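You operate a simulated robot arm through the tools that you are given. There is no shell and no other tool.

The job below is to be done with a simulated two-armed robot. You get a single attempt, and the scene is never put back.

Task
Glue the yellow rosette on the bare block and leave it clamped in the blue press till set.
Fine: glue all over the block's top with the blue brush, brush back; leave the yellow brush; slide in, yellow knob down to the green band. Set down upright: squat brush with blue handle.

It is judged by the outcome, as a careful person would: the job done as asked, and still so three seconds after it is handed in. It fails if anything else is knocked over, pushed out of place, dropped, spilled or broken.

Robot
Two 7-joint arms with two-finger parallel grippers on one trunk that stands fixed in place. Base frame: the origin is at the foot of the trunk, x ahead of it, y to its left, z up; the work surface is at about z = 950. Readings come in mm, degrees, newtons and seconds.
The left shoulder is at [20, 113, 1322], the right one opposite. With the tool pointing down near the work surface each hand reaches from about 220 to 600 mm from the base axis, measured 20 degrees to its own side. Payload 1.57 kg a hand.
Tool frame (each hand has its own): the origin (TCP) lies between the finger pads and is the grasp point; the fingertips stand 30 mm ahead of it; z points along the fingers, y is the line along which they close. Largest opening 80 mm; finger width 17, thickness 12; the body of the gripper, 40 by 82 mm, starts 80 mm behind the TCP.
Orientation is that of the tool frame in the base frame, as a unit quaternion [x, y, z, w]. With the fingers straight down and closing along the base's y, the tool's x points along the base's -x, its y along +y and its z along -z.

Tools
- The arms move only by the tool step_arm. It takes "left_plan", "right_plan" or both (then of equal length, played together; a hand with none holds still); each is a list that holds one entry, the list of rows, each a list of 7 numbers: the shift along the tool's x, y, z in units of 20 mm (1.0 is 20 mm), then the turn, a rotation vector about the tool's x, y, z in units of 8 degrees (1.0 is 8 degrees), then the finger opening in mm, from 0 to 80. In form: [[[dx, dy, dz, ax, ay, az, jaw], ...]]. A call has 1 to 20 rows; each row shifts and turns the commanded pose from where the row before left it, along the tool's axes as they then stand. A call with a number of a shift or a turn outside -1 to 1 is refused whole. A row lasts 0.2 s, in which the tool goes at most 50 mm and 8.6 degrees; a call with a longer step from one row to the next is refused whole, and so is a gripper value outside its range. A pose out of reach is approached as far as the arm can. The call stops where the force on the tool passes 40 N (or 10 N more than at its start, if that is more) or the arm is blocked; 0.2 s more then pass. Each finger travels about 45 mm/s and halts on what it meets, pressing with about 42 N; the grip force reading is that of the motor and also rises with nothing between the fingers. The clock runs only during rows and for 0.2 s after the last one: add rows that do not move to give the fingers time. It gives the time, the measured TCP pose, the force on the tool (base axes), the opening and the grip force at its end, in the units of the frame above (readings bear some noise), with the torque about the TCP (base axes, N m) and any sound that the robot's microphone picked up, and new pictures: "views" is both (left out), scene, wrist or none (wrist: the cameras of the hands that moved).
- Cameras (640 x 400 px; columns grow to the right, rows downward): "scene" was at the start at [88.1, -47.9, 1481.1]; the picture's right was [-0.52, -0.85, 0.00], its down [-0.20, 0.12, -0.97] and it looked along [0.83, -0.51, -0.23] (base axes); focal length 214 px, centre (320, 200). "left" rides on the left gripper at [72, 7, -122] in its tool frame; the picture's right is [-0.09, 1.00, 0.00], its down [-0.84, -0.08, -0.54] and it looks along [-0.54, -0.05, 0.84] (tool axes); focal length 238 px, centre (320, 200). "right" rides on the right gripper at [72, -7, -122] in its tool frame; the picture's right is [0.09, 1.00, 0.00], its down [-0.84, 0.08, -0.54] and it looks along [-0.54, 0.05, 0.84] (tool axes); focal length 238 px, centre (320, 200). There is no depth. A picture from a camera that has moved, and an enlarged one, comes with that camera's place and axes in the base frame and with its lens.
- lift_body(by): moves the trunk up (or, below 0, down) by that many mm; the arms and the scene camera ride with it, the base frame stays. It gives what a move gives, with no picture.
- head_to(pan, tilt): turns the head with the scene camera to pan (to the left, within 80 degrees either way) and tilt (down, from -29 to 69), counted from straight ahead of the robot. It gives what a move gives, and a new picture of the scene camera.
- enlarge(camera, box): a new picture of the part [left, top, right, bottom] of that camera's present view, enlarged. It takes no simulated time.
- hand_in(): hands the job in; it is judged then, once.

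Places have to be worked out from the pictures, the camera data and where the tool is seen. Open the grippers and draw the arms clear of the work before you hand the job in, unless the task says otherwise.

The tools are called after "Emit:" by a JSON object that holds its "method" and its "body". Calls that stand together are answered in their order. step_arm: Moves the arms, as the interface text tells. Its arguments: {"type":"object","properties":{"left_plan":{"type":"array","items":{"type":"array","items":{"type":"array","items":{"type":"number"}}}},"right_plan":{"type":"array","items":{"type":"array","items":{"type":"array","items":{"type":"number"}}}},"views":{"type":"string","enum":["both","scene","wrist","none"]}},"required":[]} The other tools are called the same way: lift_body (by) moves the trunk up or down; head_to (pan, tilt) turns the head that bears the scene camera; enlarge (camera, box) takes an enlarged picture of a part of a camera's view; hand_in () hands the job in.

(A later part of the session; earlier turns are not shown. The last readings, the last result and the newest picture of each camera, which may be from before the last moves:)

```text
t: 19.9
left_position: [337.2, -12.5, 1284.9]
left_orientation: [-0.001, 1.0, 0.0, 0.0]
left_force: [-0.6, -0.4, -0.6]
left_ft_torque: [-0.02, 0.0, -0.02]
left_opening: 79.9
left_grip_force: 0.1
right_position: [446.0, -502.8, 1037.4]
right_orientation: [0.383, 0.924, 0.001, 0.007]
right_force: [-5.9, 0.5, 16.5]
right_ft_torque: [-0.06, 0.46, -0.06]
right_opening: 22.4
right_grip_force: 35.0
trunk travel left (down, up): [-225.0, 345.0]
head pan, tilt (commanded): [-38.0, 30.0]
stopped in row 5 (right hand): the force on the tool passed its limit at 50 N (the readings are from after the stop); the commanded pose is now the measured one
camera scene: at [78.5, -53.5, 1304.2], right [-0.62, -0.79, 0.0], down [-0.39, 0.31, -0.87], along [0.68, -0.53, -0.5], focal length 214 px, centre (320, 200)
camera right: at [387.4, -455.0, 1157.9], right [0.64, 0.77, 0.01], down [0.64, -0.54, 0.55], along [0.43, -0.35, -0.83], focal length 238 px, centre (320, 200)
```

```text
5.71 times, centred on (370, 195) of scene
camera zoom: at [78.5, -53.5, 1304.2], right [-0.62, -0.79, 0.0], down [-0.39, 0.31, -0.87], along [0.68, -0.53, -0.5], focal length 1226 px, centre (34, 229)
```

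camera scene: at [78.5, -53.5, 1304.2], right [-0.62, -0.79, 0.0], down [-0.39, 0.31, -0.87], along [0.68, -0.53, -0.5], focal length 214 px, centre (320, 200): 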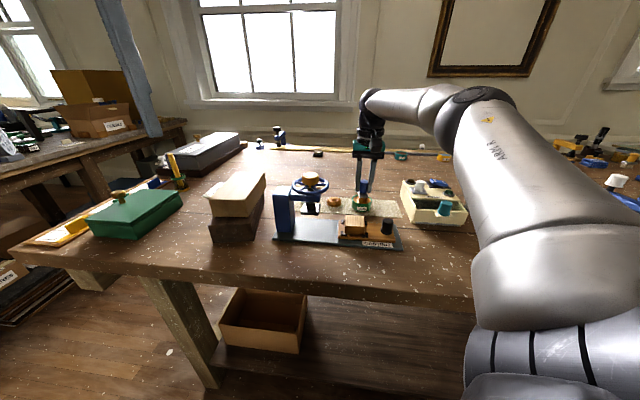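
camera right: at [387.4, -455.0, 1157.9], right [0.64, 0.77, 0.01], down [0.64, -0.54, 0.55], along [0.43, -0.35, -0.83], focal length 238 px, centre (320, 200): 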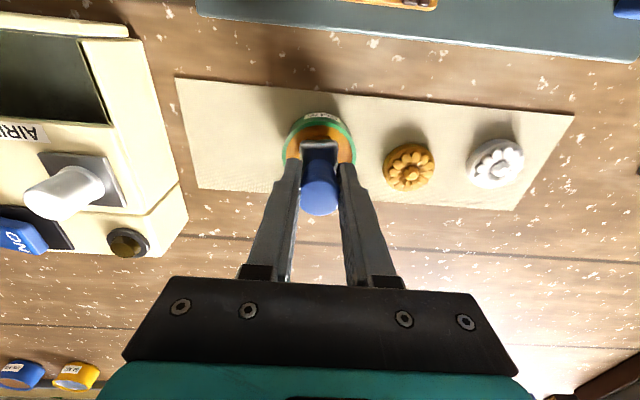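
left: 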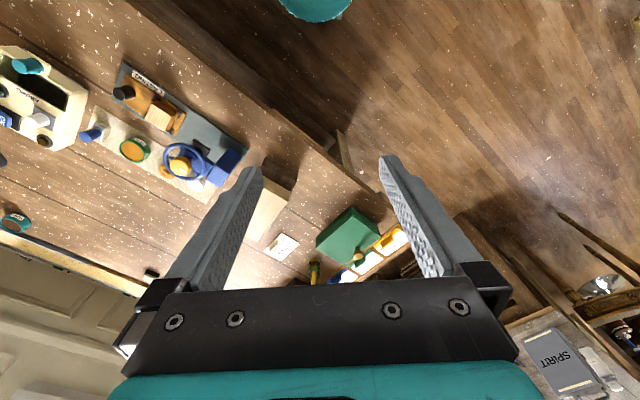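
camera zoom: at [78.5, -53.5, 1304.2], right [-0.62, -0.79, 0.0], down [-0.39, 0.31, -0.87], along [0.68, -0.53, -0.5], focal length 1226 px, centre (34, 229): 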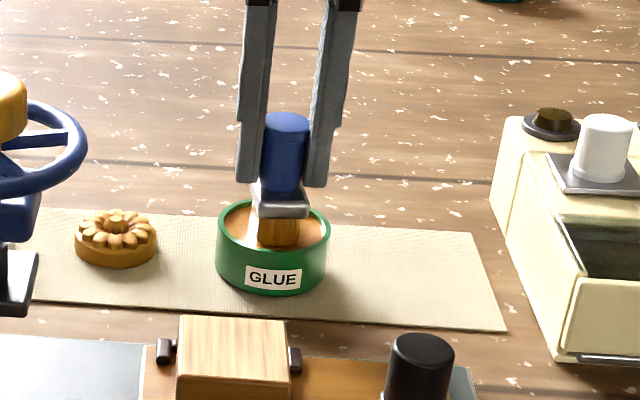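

The glue surface is firm at bristle level z≈977 and the bristles have taken on glue colour. I lift, straighten the slight tilt, and carry the brush over the block at about (368,-390).

Emit:
{"method": "step_arm", "body": {"right_plan": [[[0, 0, -0.75, 0, 0, 0, 15], [0, 0, -0.75, 0, 0, 0, 15], [0, 0, -0.75, 0.05, 0.087, 0, 15], [0.75, 0.137, 0, 0, 0, 0, 15], [0.75, 0.137, 0, 0, 0, 0, 15], [0.75, 0.137, 0, 0, 0, 0, 15], [0.75, 0.137, 0, 0, 0, 0, 15], [0.75, 0.137, 0, 0, 0, 0, 15], [0.75, 0.137, 0, 0, 0, 0, 15], [0.75, 0.137, 0, 0, 0, 0, 15], [0.75, 0.137, 0, 0, 0, 0, 15], [0.745, 0.137, 0, 0, 0, 0, 15], [0, 0, 0, 0, 0, 0, 15]]]}}

Emit:
{"method": "enlarge", "body": {"camera": "right", "box": [240, 80, 400, 240]}}

Emit:
{"method": "enlarge", "body": {"camera": "scene", "box": [310, 180, 410, 260]}}

```text
t: 22.7
left_position: [339.2, -14.3, 1285.4]
left_orientation: [0.0, 1.0, 0.0, 0.0]
left_force: [-0.9, 0.3, -0.5]
left_ft_torque: [0.01, 0.01, -0.01]
left_opening: 80.0
left_grip_force: 0.1
right_position: [368.4, -389.9, 1080.3]
right_orientation: [0.384, 0.923, 0.0, -0.001]
right_force: [0.9, 0.0, -0.9]
right_ft_torque: [0.01, 0.02, 0.02]
right_opening: 22.5
right_grip_force: 34.9
trunk travel left (down, up): [-225.0, 345.0]
head pan, tilt (commanded): [-38.0, 30.0]
camera scene: at [80.0, -54.7, 1304.1], right [-0.62, -0.79, 0.0], down [-0.39, 0.31, -0.87], along [0.68, -0.53, -0.5], focal length 214 px, centre (320, 200)
camera right: at [311.7, -343.5, 1201.7], right [0.64, 0.77, 0.0], down [0.65, -0.54, 0.54], along [0.41, -0.35, -0.84], focal length 238 px, centre (320, 200)
```

scene: 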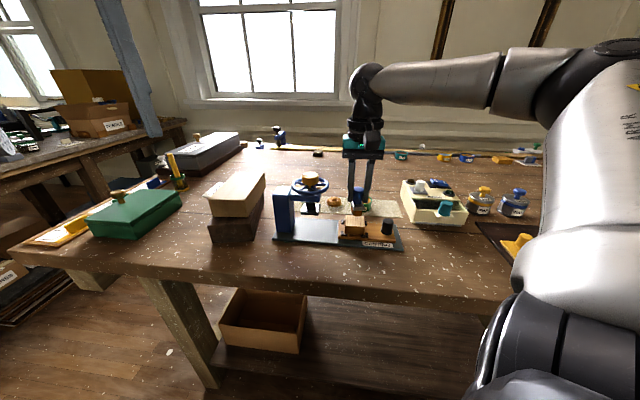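
right: 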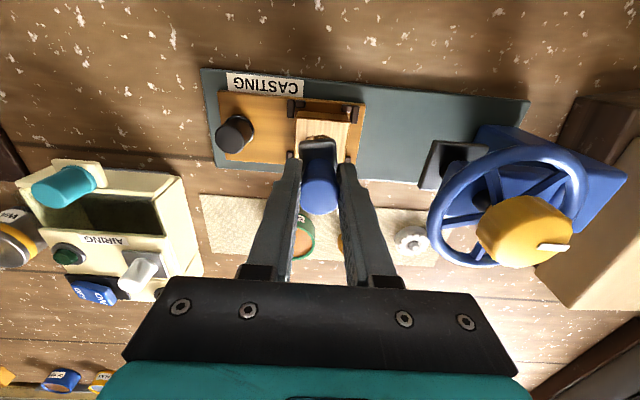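

```text
2.50 times, centred on (320, 160) of right
camera zoom: at [311.7, -343.5, 1201.7], right [0.64, 0.77, 0.0], down [0.65, -0.54, 0.54], along [0.41, -0.35, -0.84], focal length 596 px, centre (320, 300)
```

zoom: 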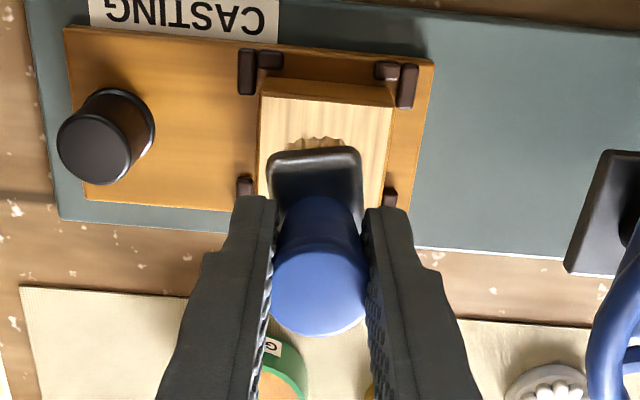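

```text
5.00 times, centred on (360, 220) of scene
camera zoom: at [80.0, -54.7, 1304.1], right [-0.62, -0.79, 0.0], down [-0.39, 0.31, -0.87], along [0.68, -0.53, -0.5], focal length 1072 px, centre (120, 100)
```

zoom: 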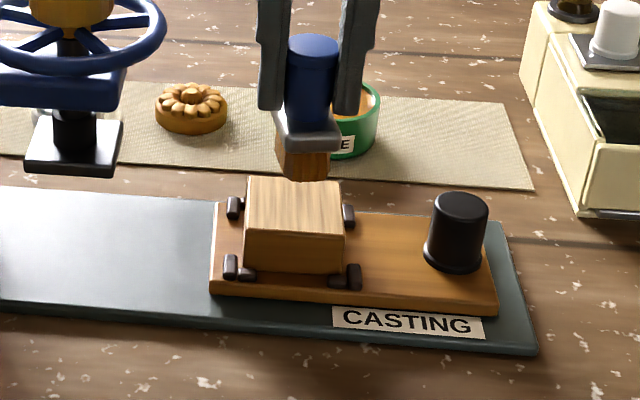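

The brush is centred over the block to about 1 mm. I lower it in small steps to find the contact height.

Emit:
{"method": "step_arm", "body": {"right_plan": [[[-0.06, 0.02, 0.4, 0, 0, 0, 15], [0, 0, 0.4, 0, 0, 0, 15], [0, 0, 0.1, 0, 0, 0, 15], [0, 0, 0.1, 0, 0, 0, 15], [0, 0, 0, 0, 0, 0, 15]]], "views": "wrist"}}

Emit:
{"method": "enlarge", "body": {"camera": "scene", "box": [330, 190, 390, 250]}}

```text
t: 23.9
left_position: [338.3, -13.9, 1285.1]
left_orientation: [0.0, 1.0, 0.0, 0.0]
left_force: [-0.3, -0.6, -0.3]
left_ft_torque: [0.0, 0.03, -0.02]
left_opening: 80.1
left_grip_force: 0.0
right_position: [369.9, -389.3, 1059.7]
right_orientation: [0.383, 0.924, 0.0, -0.001]
right_force: [-0.3, -0.7, 0.0]
right_ft_torque: [0.02, -0.02, -0.01]
right_opening: 22.5
right_grip_force: 35.2
trunk travel left (down, up): [-225.0, 345.0]
head pan, tilt (commanded): [-38.0, 30.0]
camera right: at [313.2, -344.0, 1180.9], right [0.64, 0.77, 0.0], down [0.65, -0.54, 0.54], along [0.41, -0.35, -0.84], focal length 238 px, centre (320, 200)
```

right: 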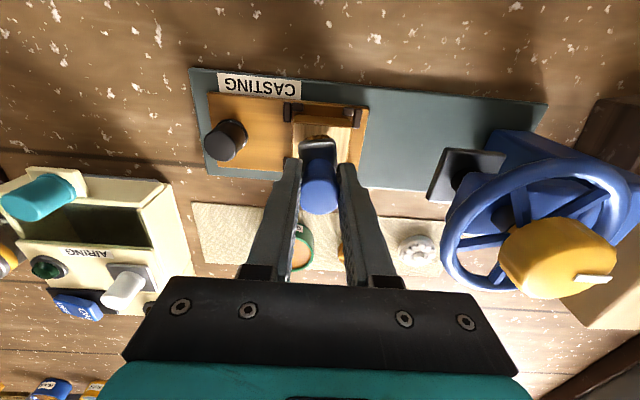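

```text
6.67 times, centred on (360, 220) of scene
camera zoom: at [79.9, -54.7, 1304.1], right [-0.62, -0.79, 0.0], down [-0.39, 0.31, -0.87], along [0.68, -0.53, -0.5], focal length 1430 px, centre (53, 67)
```

zoom: 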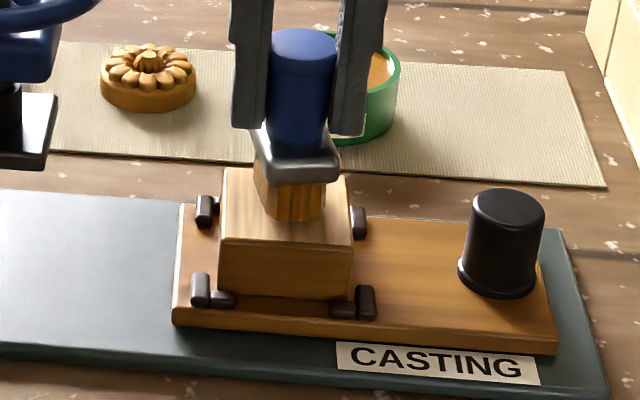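

The bristles are about 4 mm above the block. I lower in 1 mm steps while watching the force.

Emit:
{"method": "step_arm", "body": {"right_plan": [[[0, 0, 0.05, 0, 0, 0, 15], [0, 0, 0.05, 0, 0, 0, 15], [0, 0, 0.05, 0, 0, 0, 15], [0, 0, 0.05, 0, 0, 0, 15], [0, 0, 0, 0, 0, 0, 15]]], "views": "none"}}

```text
t: 25.1
left_position: [338.1, -13.5, 1285.2]
left_orientation: [-0.002, 1.0, 0.0, 0.0]
left_force: [-0.5, -1.0, -0.4]
left_ft_torque: [0.01, -0.01, -0.02]
left_opening: 80.0
left_grip_force: 0.0
right_position: [369.5, -390.8, 1055.4]
right_orientation: [0.383, 0.924, 0.001, 0.0]
right_force: [0.1, -0.8, -0.3]
right_ft_torque: [-0.02, -0.01, 0.01]
right_opening: 22.2
right_grip_force: 34.5
trunk travel left (down, up): [-225.0, 345.0]
head pan, tilt (commanded): [-38.0, 30.0]
```

No contact yet at TCP z 1055.4; I go on in 1 mm steps.

Emit:
{"method": "step_arm", "body": {"right_plan": [[[0, 0, 0.05, 0, 0, 0, 15], [0, 0, 0.05, 0, 0, 0, 15], [0, 0, 0.05, 0, 0, 0, 15], [0, 0, 0, 0, 0, 0, 15]]], "views": "none"}}

Emit:
{"method": "enlarge", "body": {"camera": "scene", "box": [330, 190, 390, 250]}}

```text
t: 26.1
left_position: [339.2, -14.3, 1286.2]
left_orientation: [-0.001, 1.0, -0.001, -0.001]
left_force: [-0.8, 1.2, 0.7]
left_ft_torque: [0.0, -0.01, 0.0]
left_opening: 79.7
left_grip_force: 0.0
right_position: [369.9, -389.8, 1054.3]
right_orientation: [0.384, 0.923, 0.0, 0.002]
right_force: [0.4, -1.2, 19.6]
right_ft_torque: [-0.28, -0.29, 0.0]
right_opening: 22.2
right_grip_force: 35.3
trunk travel left (down, up): [-225.0, 345.0]
head pan, tilt (commanded): [-38.0, 30.0]
```

```text
6.67 times, centred on (360, 220) of scene
camera zoom: at [78.9, -53.7, 1304.3], right [-0.62, -0.79, 0.0], down [-0.39, 0.31, -0.87], along [0.68, -0.53, -0.5], focal length 1430 px, centre (53, 67)
```

zoom: 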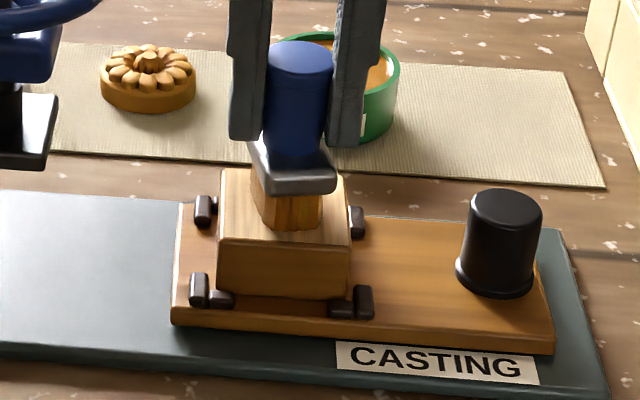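

Contact is at TCP z≈1054.4 (19.6 N at 2 mm press, about 10 N/mm). I ease up to a light pressure and sweep the brush over the whole top in lanes.

Emit:
{"method": "step_arm", "body": {"right_plan": [[[0, 0, -0.07, 0, 0, 0, 15], [0.15, -0.3, 0, 0, 0, 0, 15], [0.15, -0.3, 0, 0, 0, 0, 15], [0.15, -0.3, 0, 0, 0, 0, 15], [0, 0.3, 0, 0, 0, 0, 15], [0, 0.3, 0, 0, 0, 0, 15], [0, 0.3, 0, 0, 0, 0, 15], [0, 0.3, 0, 0, 0, 0, 15], [0, 0.3, 0, 0, 0, 0, 15], [0, 0.3, 0, 0, 0, 0, 15], [0, 0, 0, 0, 0, 0, 15]]], "views": "both"}}

Emit:
{"method": "enlarge", "body": {"camera": "scene", "box": [330, 190, 390, 250]}}

Emit:
{"method": "enlarge", "body": {"camera": "right", "box": [240, 80, 400, 240]}}

```text
t: 28.5
left_position: [337.7, -13.4, 1285.3]
left_orientation: [-0.001, 1.0, -0.001, 0.001]
left_force: [0.7, 0.2, -0.4]
left_ft_torque: [-0.03, 0.01, 0.02]
left_opening: 80.0
left_grip_force: 0.0
right_position: [375.2, -370.1, 1055.4]
right_orientation: [0.384, 0.923, 0.001, 0.0]
right_force: [-0.8, -0.1, 18.5]
right_ft_torque: [-0.28, -0.27, -0.05]
right_opening: 22.4
right_grip_force: 35.1
trunk travel left (down, up): [-225.0, 345.0]
head pan, tilt (commanded): [-38.0, 30.0]
camera scene: at [78.8, -53.6, 1304.2], right [-0.62, -0.79, 0.0], down [-0.39, 0.31, -0.87], along [0.68, -0.53, -0.5], focal length 214 px, centre (320, 200)
camera right: at [318.5, -324.2, 1175.8], right [0.64, 0.77, 0.0], down [0.65, -0.54, 0.54], along [0.42, -0.35, -0.84], focal length 238 px, centre (320, 200)
```

scene: 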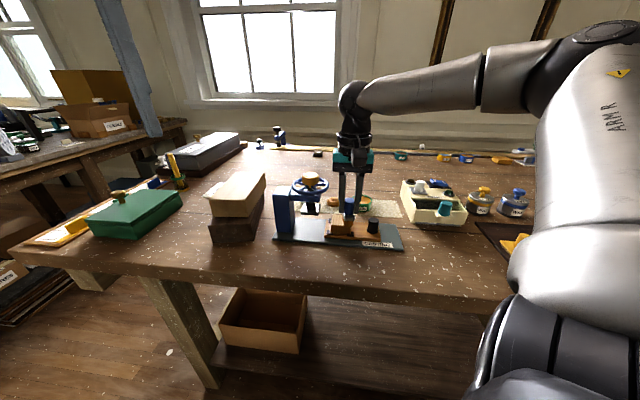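
right: 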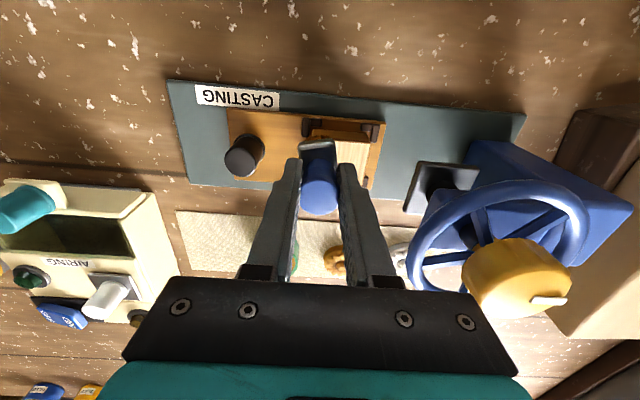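

```text
6.67 times, centred on (360, 220) of scene
camera zoom: at [78.8, -53.6, 1304.2], right [-0.62, -0.79, 0.0], down [-0.39, 0.31, -0.87], along [0.68, -0.53, -0.5], focal length 1430 px, centre (53, 67)
```

zoom: 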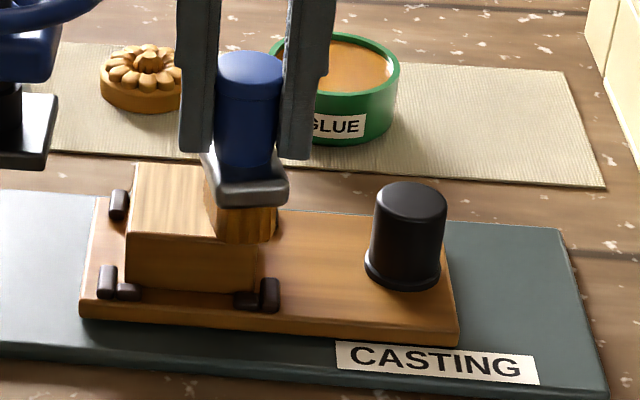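

```text
2.50 times, centred on (320, 160) of right
camera zoom: at [318.5, -324.2, 1175.8], right [0.64, 0.77, 0.0], down [0.65, -0.54, 0.54], along [0.42, -0.35, -0.84], focal length 596 px, centre (320, 300)
```

zoom: 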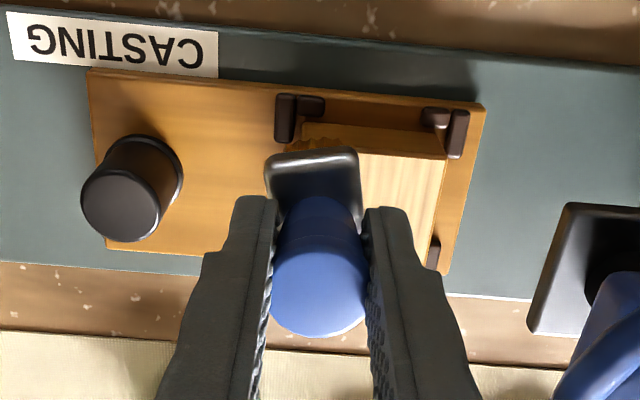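

The carriage slid along with the brush (moved about 36 mm toward the press), so sweeping along the slide doesn't work; I must brush crosswise instead. I lift the brush and look at the block's top.

Emit:
{"method": "step_arm", "body": {"right_plan": [[[0, 0, -0.5, 0, 0, 0, 15], [0, 0, -0.5, 0, 0, 0, 15], [-0.5, -0.5, 0, 0, 0, 0, 15], [-0.5, -0.5, 0, 0, 0, 0, 15], [-0.5, -0.5, 0, 0, 0, 0, 15], [0, 0, 0, 0, 0, 0, 15]]], "views": "both"}}

Emit:
{"method": "enlarge", "body": {"camera": "scene", "box": [330, 190, 390, 250]}}

Emit:
{"method": "enlarge", "body": {"camera": "right", "box": [280, 80, 440, 240]}}

```text
t: 29.9
left_position: [338.8, -13.1, 1284.6]
left_orientation: [-0.002, 1.0, 0.0, 0.001]
left_force: [-0.1, -0.1, 0.1]
left_ft_torque: [0.01, -0.02, 0.01]
left_opening: 80.1
left_grip_force: 0.0
right_position: [375.2, -414.0, 1073.5]
right_orientation: [0.384, 0.923, -0.001, 0.0]
right_force: [-0.1, 0.3, -0.9]
right_ft_torque: [-0.01, 0.05, 0.0]
right_opening: 22.0
right_grip_force: 34.9
trunk travel left (down, up): [-225.0, 345.0]
head pan, tilt (commanded): [-38.0, 30.0]
camera scene: at [79.9, -54.7, 1304.1], right [-0.62, -0.79, 0.0], down [-0.39, 0.31, -0.87], along [0.68, -0.53, -0.5], focal length 214 px, centre (320, 200)
camera right: at [318.3, -367.7, 1194.7], right [0.64, 0.77, 0.0], down [0.65, -0.54, 0.54], along [0.41, -0.35, -0.84], focal length 238 px, centre (320, 200)
```

scene: 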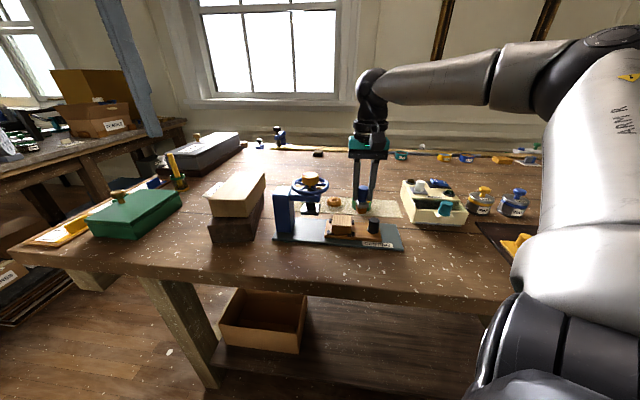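
right: 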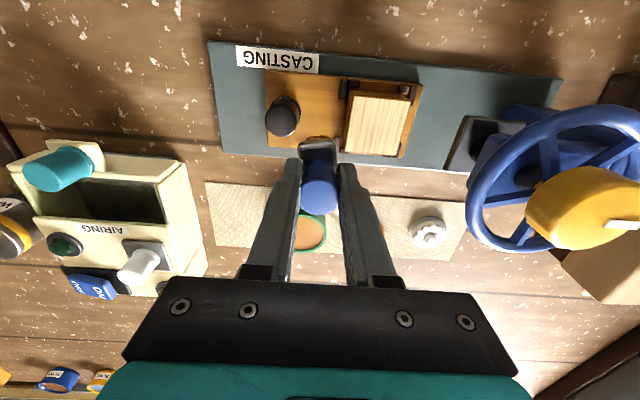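

```text
6.67 times, centred on (360, 220) of scene
camera zoom: at [79.9, -54.7, 1304.1], right [-0.62, -0.79, 0.0], down [-0.39, 0.31, -0.87], along [0.68, -0.53, -0.5], focal length 1430 px, centre (53, 67)
```

zoom: 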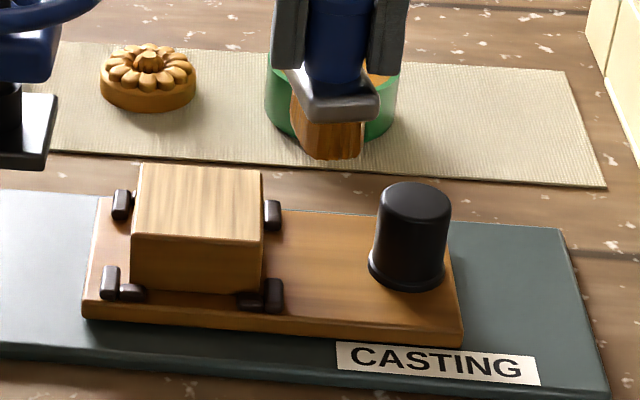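

```text
2.50 times, centred on (360, 160) of right
camera zoom: at [318.3, -367.7, 1194.7], right [0.64, 0.77, 0.0], down [0.65, -0.54, 0.54], along [0.41, -0.35, -0.84], focal length 596 px, centre (220, 300)
```

zoom: 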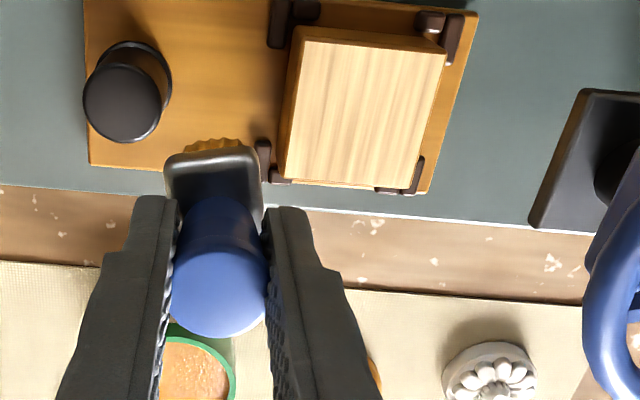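

No glue marks are obvious yet; I enlarge the block's top more from both cameras.

Emit:
{"method": "enlarge", "body": {"camera": "right", "box": [335, 75, 425, 165]}}

Emit:
{"method": "enlarge", "body": {"camera": "scene", "box": [330, 205, 360, 235]}}

```text
4.44 times, centred on (380, 120) of right
camera zoom: at [318.3, -367.7, 1194.7], right [0.64, 0.77, 0.0], down [0.65, -0.54, 0.54], along [0.41, -0.35, -0.84], focal length 1059 px, centre (53, 556)
```

zoom: 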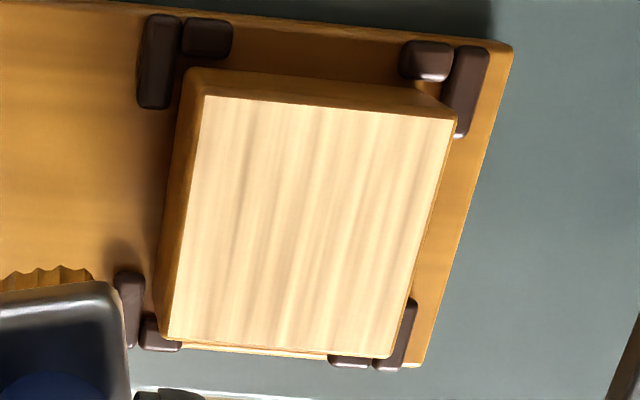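

```text
13.33 times, centred on (345, 220) of scene
camera zoom: at [79.9, -54.7, 1304.1], right [-0.62, -0.79, 0.0], down [-0.39, 0.31, -0.87], along [0.68, -0.53, -0.5], focal length 2860 px, centre (-13, -67)
```

zoom: 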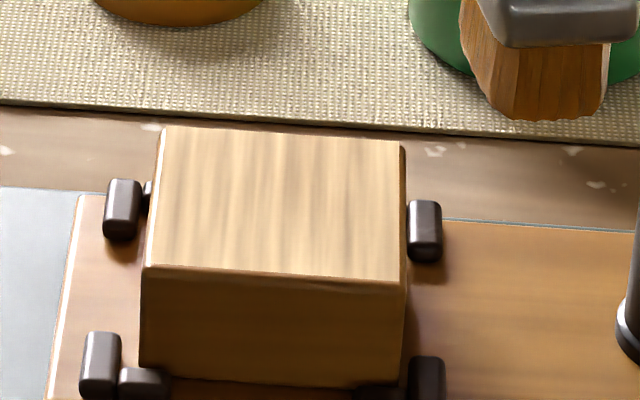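

The block's top shows no glue at all so far; its centre is now about (392.6,-368.2), 45.5 mm square, set exactly at 45°. I move above its far edge and lower lightly to try a crosswise stroke.

Emit:
{"method": "step_arm", "body": {"right_plan": [[[-0.02, 0.45, 0, 0, 0, 0, 15], [-0.02, 0.45, 0, 0, 0, 0, 15], [-0.02, 0.45, 0, 0, 0, 0, 15], [-0.02, 0.45, 0, 0, 0, 0, 15], [-0.02, 0.435, 0, 0, 0, 0, 15], [0.1, 0, 0.4, 0, 0, 0, 15], [0, 0, 0.4, 0, 0, 0, 15], [0, 0, 0.1, 0, 0, 0, 15], [0, 0, 0.07, 0, 0, 0, 15], [0, 0, 0, 0, 0, 0, 15]]], "views": "none"}}

Emit:
{"method": "enlarge", "body": {"camera": "scene", "box": [320, 190, 380, 250]}}

Emit:
{"method": "enlarge", "body": {"camera": "right", "box": [270, 75, 390, 165]}}

```text
t: 32.1
left_position: [338.5, -14.2, 1284.1]
left_orientation: [-0.001, 1.0, 0.0, 0.0]
left_force: [-1.3, 0.1, 0.9]
left_ft_torque: [-0.02, 0.0, -0.02]
left_opening: 79.9
left_grip_force: 0.0
right_position: [405.9, -383.8, 1054.2]
right_orientation: [0.383, 0.924, 0.0, 0.001]
right_force: [0.8, -1.1, 2.9]
right_ft_torque: [-0.08, -0.05, -0.05]
right_opening: 22.2
right_grip_force: 35.4
trunk travel left (down, up): [-225.0, 345.0]
head pan, tilt (commanded): [-38.0, 30.0]
```

```text
6.67 times, centred on (350, 220) of scene
camera zoom: at [79.8, -54.6, 1304.1], right [-0.62, -0.79, 0.0], down [-0.39, 0.31, -0.87], along [0.68, -0.53, -0.5], focal length 1430 px, centre (120, 67)
```

zoom: 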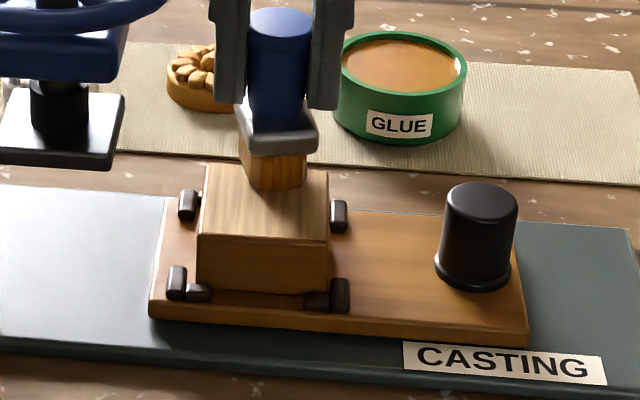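

```text
4.44 times, centred on (330, 120) of right
camera zoom: at [350.1, -337.0, 1176.0], right [0.64, 0.77, 0.0], down [0.65, -0.54, 0.54], along [0.42, -0.35, -0.84], focal length 1059 px, centre (276, 556)
```

zoom: 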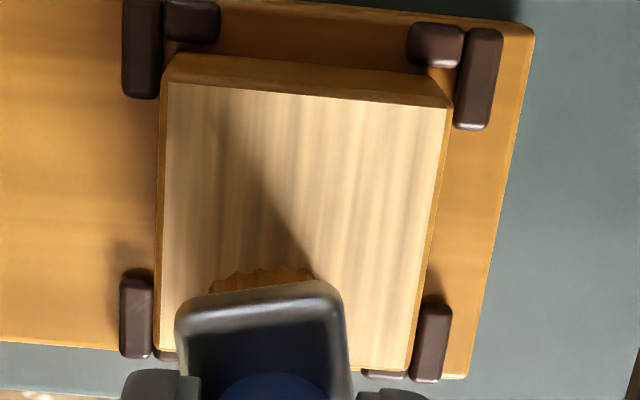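

Light contact at 2.9 N near the far side of the block. I now stroke crosswise toward the near edge and look for a trail.

Emit:
{"method": "step_arm", "body": {"right_plan": [[[0.2, 0, 0.02, 0, 0, 0, 15], [0.2, 0, 0, 0, 0, 0, 15], [0.2, 0, 0, 0, 0, 0, 15], [0.2, 0, 0, 0, 0, 0, 15], [0.2, 0, 0, 0, 0, 0, 15], [0.2, 0, 0, 0, 0, 0, 15], [0.2, 0, 0, 0, 0, 0, 15], [0.2, 0, 0, 0, 0, 0, 15], [0.2, 0, 0, 0, 0, 0, 15], [0.2, 0, 0, 0, 0, 0, 15], [0, 0, 0, 0, 0, 0, 15]]], "views": "none"}}

Emit:
{"method": "enlarge", "body": {"camera": "scene", "box": [320, 190, 380, 250]}}

Emit:
{"method": "enlarge", "body": {"camera": "right", "box": [270, 95, 390, 185]}}

```text
t: 34.5
left_position: [338.4, -14.3, 1286.0]
left_orientation: [-0.001, 1.0, 0.0, 0.001]
left_force: [-0.6, 0.5, 0.1]
left_ft_torque: [-0.02, 0.0, 0.01]
left_opening: 80.2
left_grip_force: 0.1
right_position: [380.0, -354.2, 1055.5]
right_orientation: [0.384, 0.923, 0.0, 0.001]
right_force: [3.7, -2.3, 11.4]
right_ft_torque: [-0.33, -0.36, 0.03]
right_opening: 22.4
right_grip_force: 34.7
trunk travel left (down, up): [-225.0, 345.0]
head pan, tilt (commanded): [-38.0, 30.0]
```

```text
6.67 times, centred on (350, 220) of scene
camera zoom: at [79.6, -54.3, 1304.2], right [-0.62, -0.79, 0.0], down [-0.39, 0.31, -0.87], along [0.68, -0.53, -0.5], focal length 1430 px, centre (120, 67)
```

zoom: 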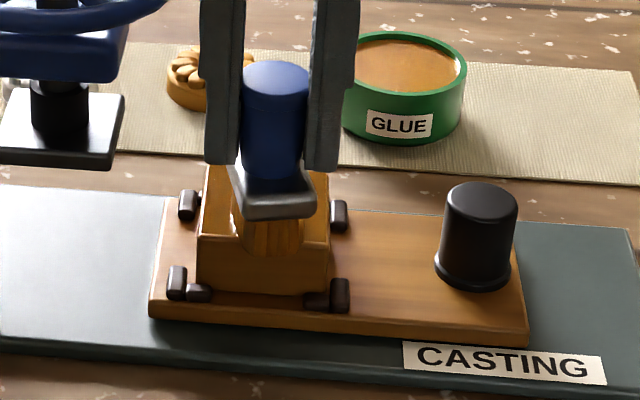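

```text
4.44 times, centred on (330, 140) of right
camera zoom: at [321.9, -307.9, 1175.8], right [0.64, 0.77, 0.0], down [0.65, -0.54, 0.54], along [0.42, -0.35, -0.84], focal length 1059 px, centre (276, 467)
```

zoom: 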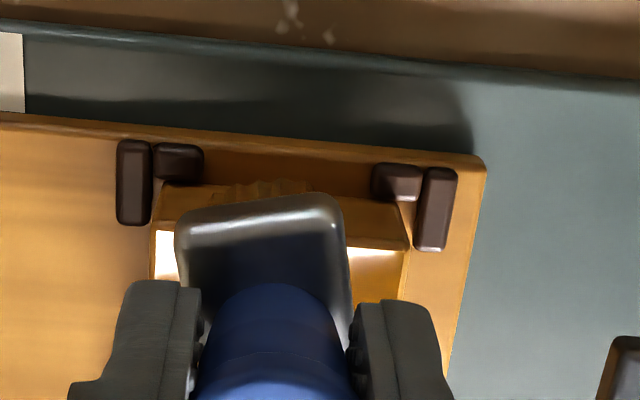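

A glue trail now shows on the block. I lift the brush and shift it aside to judge the coverage.

Emit:
{"method": "step_arm", "body": {"right_plan": [[[0, 0, -0.5, 0, 0, 0, 15], [0, 0, -0.5, 0, 0, 0, 15], [-0.3, -0.7, 0, 0, 0, 0, 15], [-0.3, -0.8, 0, 0, 0, 0, 15], [-0.3, -0.8, 0, 0, 0, 0, 15], [0, 0, 0, 0, 0, 0, 15]]], "views": "none"}}

Emit:
{"method": "enlarge", "body": {"camera": "scene", "box": [325, 200, 365, 240]}}

Emit:
{"method": "enlarge", "body": {"camera": "right", "box": [310, 95, 430, 185]}}

```text
t: 35.9
left_position: [338.3, -14.9, 1284.0]
left_orientation: [-0.001, 1.0, 0.0, 0.0]
left_force: [0.5, 0.1, 0.5]
left_ft_torque: [0.0, -0.02, 0.01]
left_opening: 79.9
left_grip_force: 0.0
right_position: [358.9, -399.3, 1073.7]
right_orientation: [0.383, 0.924, -0.001, -0.001]
right_force: [0.3, -0.7, -1.7]
right_ft_torque: [0.0, -0.02, 0.01]
right_opening: 22.5
right_grip_force: 35.1
trunk travel left (down, up): [-225.0, 345.0]
head pan, tilt (commanded): [-38.0, 30.0]
```

```text
10.00 times, centred on (345, 220) of scene
camera zoom: at [79.9, -54.6, 1304.1], right [-0.62, -0.79, 0.0], down [-0.39, 0.31, -0.87], along [0.68, -0.53, -0.5], focal length 2145 px, centre (70, 0)
```

zoom: 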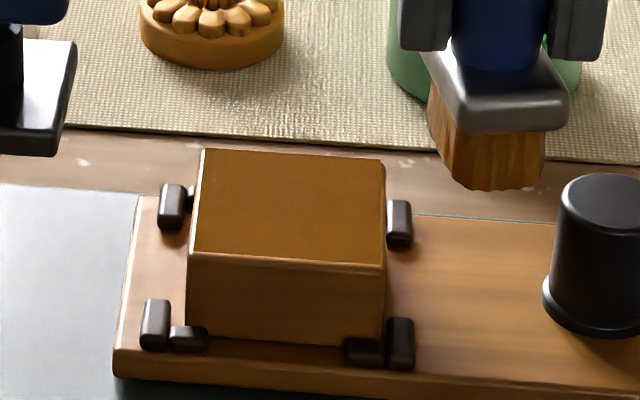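

```text
4.44 times, centred on (370, 140) of right
camera zoom: at [302.3, -352.1, 1195.1], right [0.64, 0.77, 0.0], down [0.65, -0.54, 0.54], along [0.41, -0.35, -0.84], focal length 1059 px, centre (98, 467)
```

zoom: 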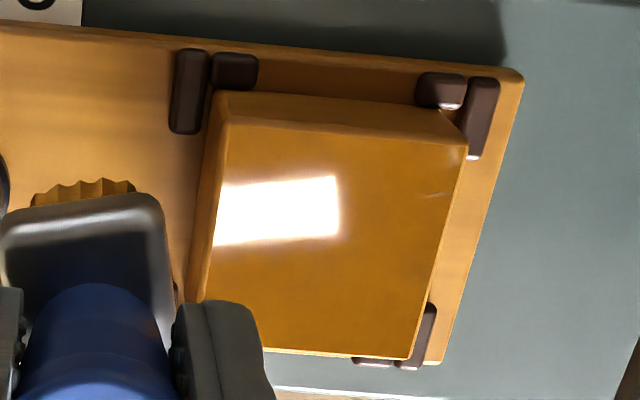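

The whole top is now evenly coated with wet, glossy glue. To be sure of the edges I will drag the carriage back from the wheel with the brush and add a stroke on each side; first the drag back.

Emit:
{"method": "step_arm", "body": {"right_plan": [[[0, 0.63, 0, 0, 0, 0, 15], [0, 0.63, 0, 0, 0, 0, 15], [0, 0.63, 0, 0, 0, 0, 15], [0, 0.62, 0, 0, 0, 0, 15], [0, 0, 0.4, 0, 0, 0, 15], [0, 0, 0.4, 0, 0, 0, 15], [0, 0, 0.24, 0, 0, 0, 15], [0, -0.3, 0, 0, 0, 0, 15], [0, -0.3, 0, 0, 0, 0, 15], [0, -0.3, 0, 0, 0, 0, 15], [0, -0.3, 0, 0, 0, 0, 15], [0, -0.3, 0, 0, 0, 0, 15], [0, 0, 0, 0, 0, 0, 15]]], "views": "none"}}

Emit:
{"method": "enlarge", "body": {"camera": "scene", "box": [320, 190, 380, 250]}}

Emit:
{"method": "enlarge", "body": {"camera": "right", "box": [240, 75, 400, 205]}}

```text
t: 38.7
left_position: [337.9, -14.3, 1284.8]
left_orientation: [-0.001, 1.0, 0.0, 0.0]
left_force: [-0.3, 0.3, 0.6]
left_ft_torque: [0.01, -0.01, 0.01]
left_opening: 79.9
left_grip_force: 0.1
right_position: [372.3, -385.5, 1053.4]
right_orientation: [0.384, 0.923, -0.001, -0.001]
right_force: [-0.7, 0.0, 6.1]
right_ft_torque: [-0.05, -0.06, 0.0]
right_opening: 22.3
right_grip_force: 35.0
trunk travel left (down, up): [-225.0, 345.0]
head pan, tilt (commanded): [-38.0, 30.0]
```

```text
6.67 times, centred on (350, 220) of scene
camera zoom: at [79.4, -54.2, 1304.1], right [-0.62, -0.79, 0.0], down [-0.39, 0.31, -0.87], along [0.68, -0.53, -0.5], focal length 1430 px, centre (120, 67)
```

zoom: 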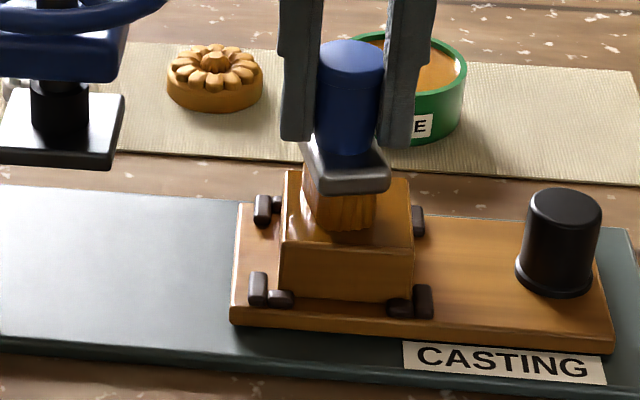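

```text
3.08 times, centred on (320, 140) of right
camera zoom: at [316.6, -338.9, 1175.8], right [0.64, 0.77, 0.0], down [0.65, -0.54, 0.54], along [0.41, -0.35, -0.84], focal length 733 px, centre (320, 385)
```

zoom: 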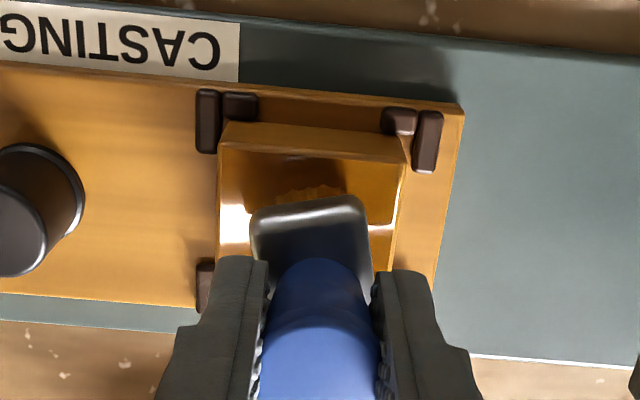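

The carriage is back near its start with light contact (6 N). Now I add one crosswise stroke on each side of the block, lifting between them, and then lift off.

Emit:
{"method": "step_arm", "body": {"right_plan": [[[0, 0, -0.25, 0, 0, 0, 15], [0.8, 0.3, 0, 0, 0, 0, 15], [0, 0, 0.25, 0, 0, 0, 15], [-0.32, 0, 0, 0, 0, 0, 15], [-0.32, 0, 0, 0, 0, 0, 15], [-0.32, 0, 0, 0, 0, 0, 15], [-0.32, 0, 0, 0, 0, 0, 15], [-0.32, 0, 0, 0, 0, 0, 15], [0, 0, -0.25, 0, 0, 0, 15], [0, -0.6, 0, 0, 0, 0, 15], [0, -0.6, 0, 0, 0, 0, 15], [0, 0, 0.25, 0, 0, 0, 15], [0.32, 0, 0, 0, 0, 0, 15], [0.32, 0, 0, 0, 0, 0, 15], [0.32, 0, 0, 0, 0, 0, 15], [0.32, 0, 0, 0, 0, 0, 15], [0.32, 0, 0, 0, 0, 0, 15], [0, 0, -0.5, 0, 0, 0, 15], [0, 0, -0.5, 0, 0, 0, 15], [0, 0, 0, 0, 0, 0, 15]]], "views": "both"}}

Emit:
{"method": "enlarge", "body": {"camera": "scene", "box": [320, 190, 380, 250]}}

Emit:
{"method": "enlarge", "body": {"camera": "right", "box": [240, 75, 400, 205]}}

```text
t: 42.9
left_position: [339.7, -13.8, 1284.3]
left_orientation: [-0.001, 1.0, 0.001, 0.0]
left_force: [0.1, 0.7, 0.2]
left_ft_torque: [0.01, 0.02, 0.0]
left_opening: 80.2
left_grip_force: 0.1
right_position: [349.3, -386.3, 1072.7]
right_orientation: [0.383, 0.924, 0.0, -0.001]
right_force: [-0.4, -0.8, -0.8]
right_ft_torque: [0.01, 0.02, 0.02]
right_opening: 22.3
right_grip_force: 34.9
trunk travel left (down, up): [-225.0, 345.0]
head pan, tilt (commanded): [-38.0, 30.0]
camera scene: at [79.9, -54.7, 1304.1], right [-0.62, -0.79, 0.0], down [-0.39, 0.31, -0.87], along [0.68, -0.53, -0.5], focal length 214 px, centre (320, 200)
camera right: at [293.1, -339.9, 1195.0], right [0.64, 0.77, 0.0], down [0.65, -0.54, 0.54], along [0.41, -0.35, -0.84], focal length 238 px, centre (320, 200)
```

scene: 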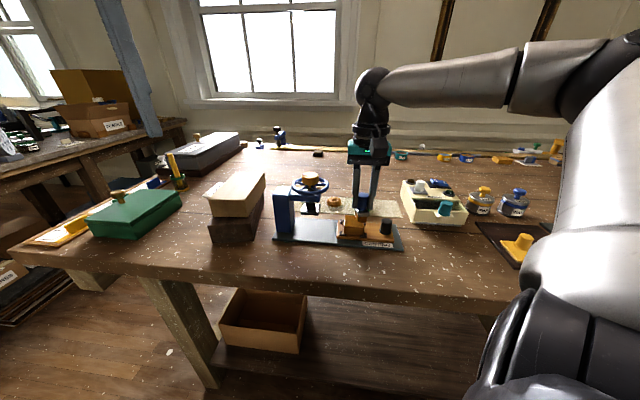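
right: 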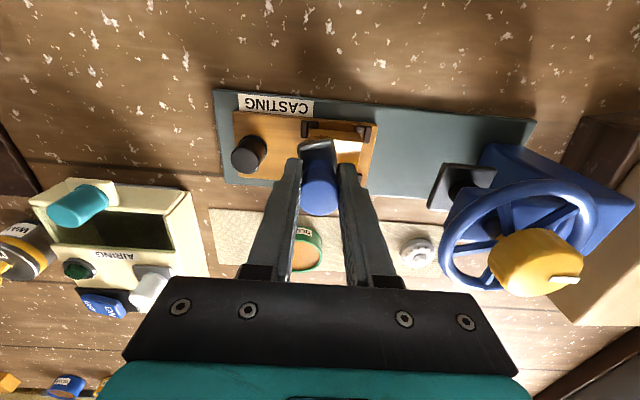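

```text
6.67 times, centred on (350, 220) of scene
camera zoom: at [79.9, -54.7, 1304.1], right [-0.62, -0.79, 0.0], down [-0.39, 0.31, -0.87], along [0.68, -0.53, -0.5], focal length 1430 px, centre (120, 67)
```

zoom: 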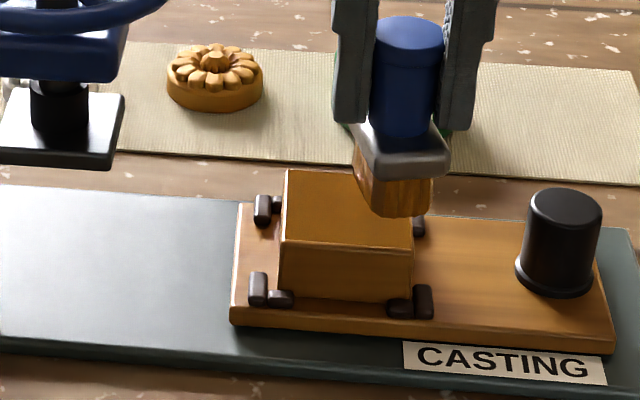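

```text
3.08 times, centred on (320, 140) of right
camera zoom: at [293.1, -339.9, 1195.0], right [0.64, 0.77, 0.0], down [0.65, -0.54, 0.54], along [0.41, -0.35, -0.84], focal length 733 px, centre (320, 385)
```

zoom: 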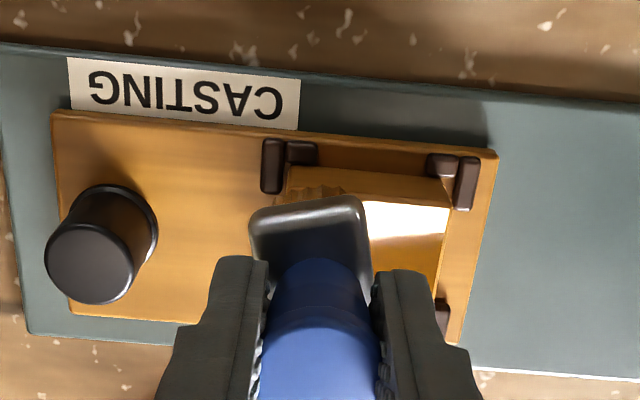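

The top is evenly glued. Now I carry the brush back over its home spot (391.6,-564.6), staying high.

Emit:
{"method": "step_arm", "body": {"right_plan": [[[-0.3, -0.2, -0.5, 0, 0, 0, 15], [-0.68, -0.419, 0, 0, 0, 0, 15], [-0.68, -0.419, 0, 0, 0, 0, 15], [-0.68, -0.419, 0, 0, 0, 0, 15], [-0.68, -0.419, 0, 0, 0, 0, 15], [-0.68, -0.419, 0, 0, 0, 0, 15], [-0.68, -0.419, 0, 0, 0, 0, 15], [-0.68, -0.419, 0, 0, 0, 0, 15], [-0.68, -0.419, 0, 0, 0, 0, 15], [-0.68, -0.419, 0, 0, 0, 0, 15], [-0.68, -0.419, 0, 0, 0, 0, 15], [-0.7, -0.42, 0, 0, 0, 0, 15], [0, 0, 0, 0, 0, 0, 15]]], "views": "both"}}

Emit:
{"method": "enlarge", "body": {"camera": "scene", "box": [360, 160, 430, 230]}}

Emit:
{"method": "enlarge", "body": {"camera": "right", "box": [240, 75, 400, 205]}}

```text
t: 45.7
left_position: [338.4, -14.2, 1285.5]
left_orientation: [-0.002, 1.0, 0.0, 0.0]
left_force: [0.6, 0.0, -0.3]
left_ft_torque: [-0.02, 0.01, -0.02]
left_opening: 80.2
left_grip_force: 0.1
right_position: [391.0, -565.6, 1082.8]
right_orientation: [0.383, 0.924, 0.0, -0.001]
right_force: [0.1, -0.2, -0.8]
right_ft_torque: [0.01, -0.02, 0.02]
right_opening: 22.2
right_grip_force: 35.1
trunk travel left (down, up): [-225.0, 345.0]
head pan, tilt (commanded): [-38.0, 30.0]
camera scene: at [79.8, -54.7, 1304.1], right [-0.62, -0.79, 0.0], down [-0.39, 0.31, -0.87], along [0.68, -0.53, -0.5], focal length 214 px, centre (320, 200)
camera right: at [334.8, -518.3, 1204.9], right [0.64, 0.77, 0.0], down [0.65, -0.54, 0.54], along [0.42, -0.35, -0.84], focal length 238 px, centre (320, 200)
```

scene: 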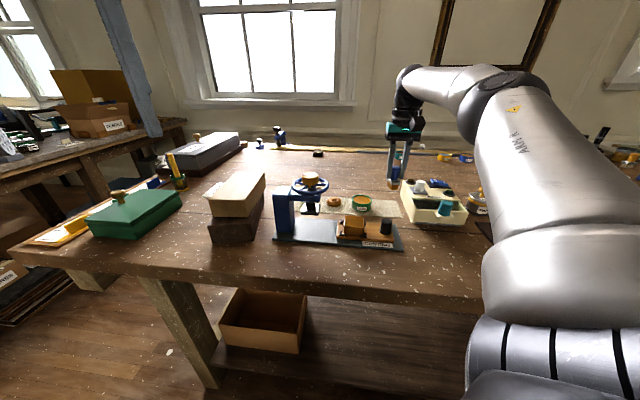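
right: 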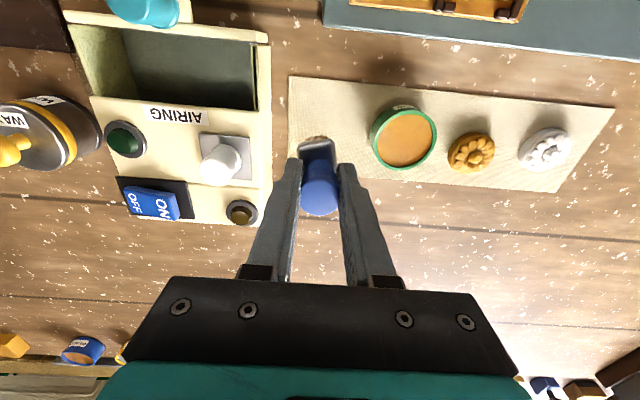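

```text
5.71 times, centred on (395, 195) of scene
camera zoom: at [79.8, -54.7, 1304.1], right [-0.62, -0.79, 0.0], down [-0.39, 0.31, -0.87], along [0.68, -0.53, -0.5], focal length 1226 px, centre (-109, 229)
```

zoom: 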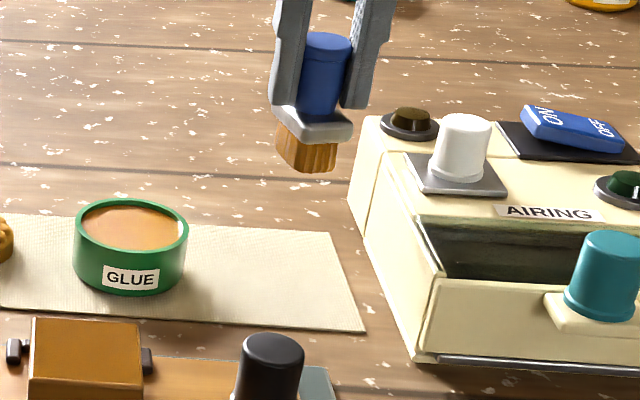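

```text
3.08 times, centred on (320, 140) of right
camera zoom: at [334.8, -518.3, 1204.9], right [0.64, 0.77, 0.0], down [0.65, -0.54, 0.54], along [0.42, -0.35, -0.84], focal length 733 px, centre (320, 385)
```

zoom: 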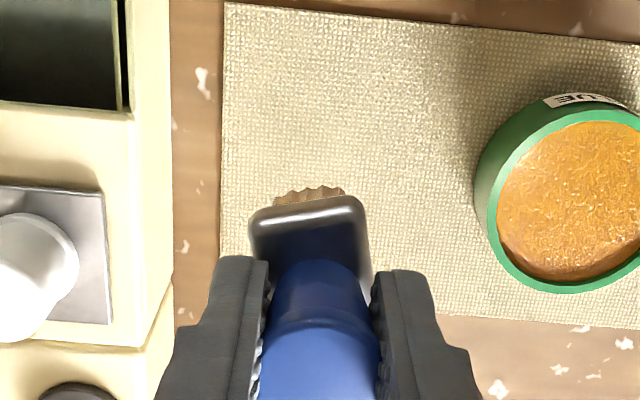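

The brush hangs over its home spot. I lower it to just above the mat.

Emit:
{"method": "step_arm", "body": {"right_plan": [[[0.01, 0.055, 0.5, 0, 0, 0, 15], [0, 0, 0.7, 0, 0, 0, 15], [0, 0, 0.7, 0, 0, 0, 15], [0, 0, 0.7, 0, 0, 0, 15], [0, 0, 0.5, 0, 0, 0, 15], [0, 0, 0.2, 0, 0, 0, 15], [0, 0, 0.05, 0, 0, 0, 15], [0, 0, 0, 0, 0, 0, 15]]], "views": "none"}}

Emit:
{"method": "enlarge", "body": {"camera": "scene", "box": [370, 170, 420, 220]}}

```text
t: 47.5
left_position: [338.8, -14.4, 1285.3]
left_orientation: [-0.001, 1.0, 0.0, 0.0]
left_force: [-0.2, -0.7, 0.7]
left_ft_torque: [0.02, 0.01, -0.03]
left_opening: 80.2
left_grip_force: 0.0
right_position: [391.2, -565.4, 1016.0]
right_orientation: [0.383, 0.924, 0.0, -0.001]
right_force: [-0.6, 0.0, -1.0]
right_ft_torque: [0.01, -0.01, 0.0]
right_opening: 22.2
right_grip_force: 34.9
trunk travel left (down, up): [-225.0, 345.0]
head pan, tilt (commanded): [-38.0, 30.0]
```

```text
8.00 times, centred on (395, 195) of scene
camera zoom: at [79.9, -54.7, 1304.1], right [-0.62, -0.79, 0.0], down [-0.39, 0.31, -0.87], along [0.68, -0.53, -0.5], focal length 1716 px, centre (-280, 240)
```

zoom: 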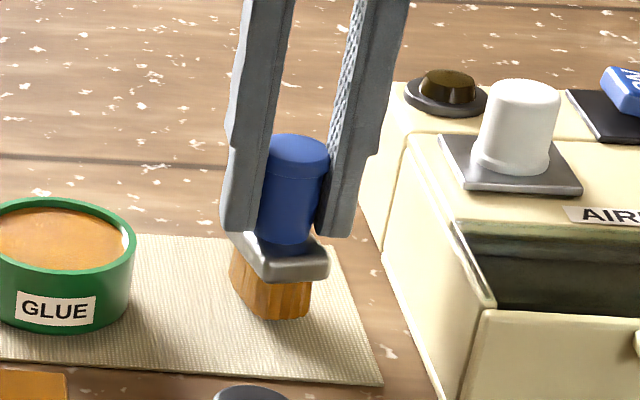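

Still free at z 1016; I lower in 1 mm steps to touch down.

Emit:
{"method": "step_arm", "body": {"right_plan": [[[0, 0, 0.05, 0, 0, 0, 15], [0, 0, 0.05, 0, 0, 0, 15], [0, 0, 0.05, 0, 0, 0, 15], [0, 0, 0.05, 0, 0, 0, 15], [0, 0, 0, 0, 0, 0, 15]]], "views": "none"}}

```text
t: 48.7
left_position: [339.2, -14.6, 1284.9]
left_orientation: [-0.001, 1.0, 0.001, 0.001]
left_force: [0.0, 0.8, -0.2]
left_ft_torque: [0.0, 0.0, 0.0]
left_opening: 80.1
left_grip_force: 0.1
right_position: [392.3, -564.2, 1012.1]
right_orientation: [0.384, 0.924, -0.001, -0.001]
right_force: [-0.3, -0.6, 0.0]
right_ft_torque: [0.0, 0.03, -0.01]
right_opening: 22.1
right_grip_force: 34.7
trunk travel left (down, up): [-225.0, 345.0]
head pan, tilt (commanded): [-38.0, 30.0]
```

No contact yet at z 1012; I continue down by 1 mm steps.

Emit:
{"method": "step_arm", "body": {"right_plan": [[[0, 0, 0.05, 0, 0, 0, 15], [0, 0, 0.05, 0, 0, 0, 15], [0, 0, 0, 0, 0, 0, 15]]], "views": "none"}}

Emit:
{"method": "enlarge", "body": {"camera": "scene", "box": [370, 170, 420, 220]}}

```text
t: 49.5
left_position: [338.2, -14.0, 1284.7]
left_orientation: [-0.001, 1.0, 0.0, 0.001]
left_force: [0.5, -0.5, 0.0]
left_ft_torque: [0.0, 0.02, 0.01]
left_opening: 80.0
left_grip_force: 0.1
right_position: [390.9, -563.9, 1010.2]
right_orientation: [0.384, 0.923, -0.001, 0.0]
right_force: [-0.6, -1.9, 9.9]
right_ft_torque: [-0.28, -0.16, -0.03]
right_opening: 21.9
right_grip_force: 34.5
trunk travel left (down, up): [-225.0, 345.0]
head pan, tilt (commanded): [-38.0, 30.0]
```

```text
8.00 times, centred on (395, 195) of scene
camera zoom: at [79.3, -54.1, 1304.2], right [-0.62, -0.79, 0.0], down [-0.39, 0.31, -0.87], along [0.68, -0.53, -0.5], focal length 1716 px, centre (-280, 240)
```

zoom: 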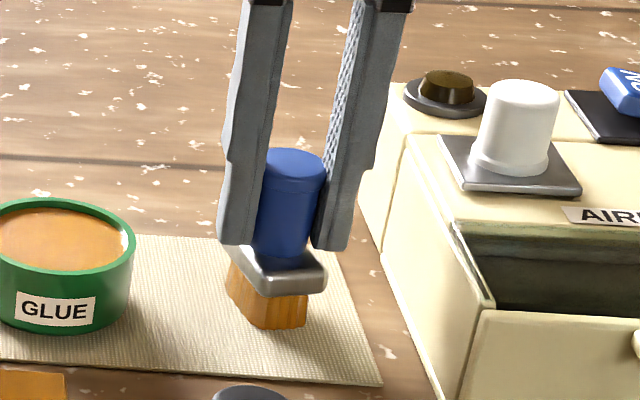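

Touched down at 9.9 N, with the torque showing the far edge of the bristles bearing first (the brush is tilted ~2° in the grip). I rotate the hand back by about 2° to set it flat and read again.

Emit:
{"method": "step_arm", "body": {"right_plan": [[[0, 0, 0, 0, -0.15, 0, 15], [0, 0, 0, 0, -0.15, 0, 15], [0, 0, 0, 0, 0, 0, 15]]], "views": "none"}}

```text
t: 50.3
left_position: [338.0, -12.8, 1285.9]
left_orientation: [-0.001, 1.0, -0.001, 0.001]
left_force: [0.0, -0.5, 0.5]
left_ft_torque: [0.01, 0.04, -0.01]
left_opening: 80.0
left_grip_force: 0.1
right_position: [390.3, -562.3, 1012.2]
right_orientation: [0.384, 0.923, -0.008, 0.02]
right_force: [-6.2, 3.2, 15.3]
right_ft_torque: [0.43, 0.43, 0.07]
right_opening: 22.1
right_grip_force: 35.0
trunk travel left (down, up): [-225.0, 345.0]
head pan, tilt (commanded): [-38.0, 30.0]
```

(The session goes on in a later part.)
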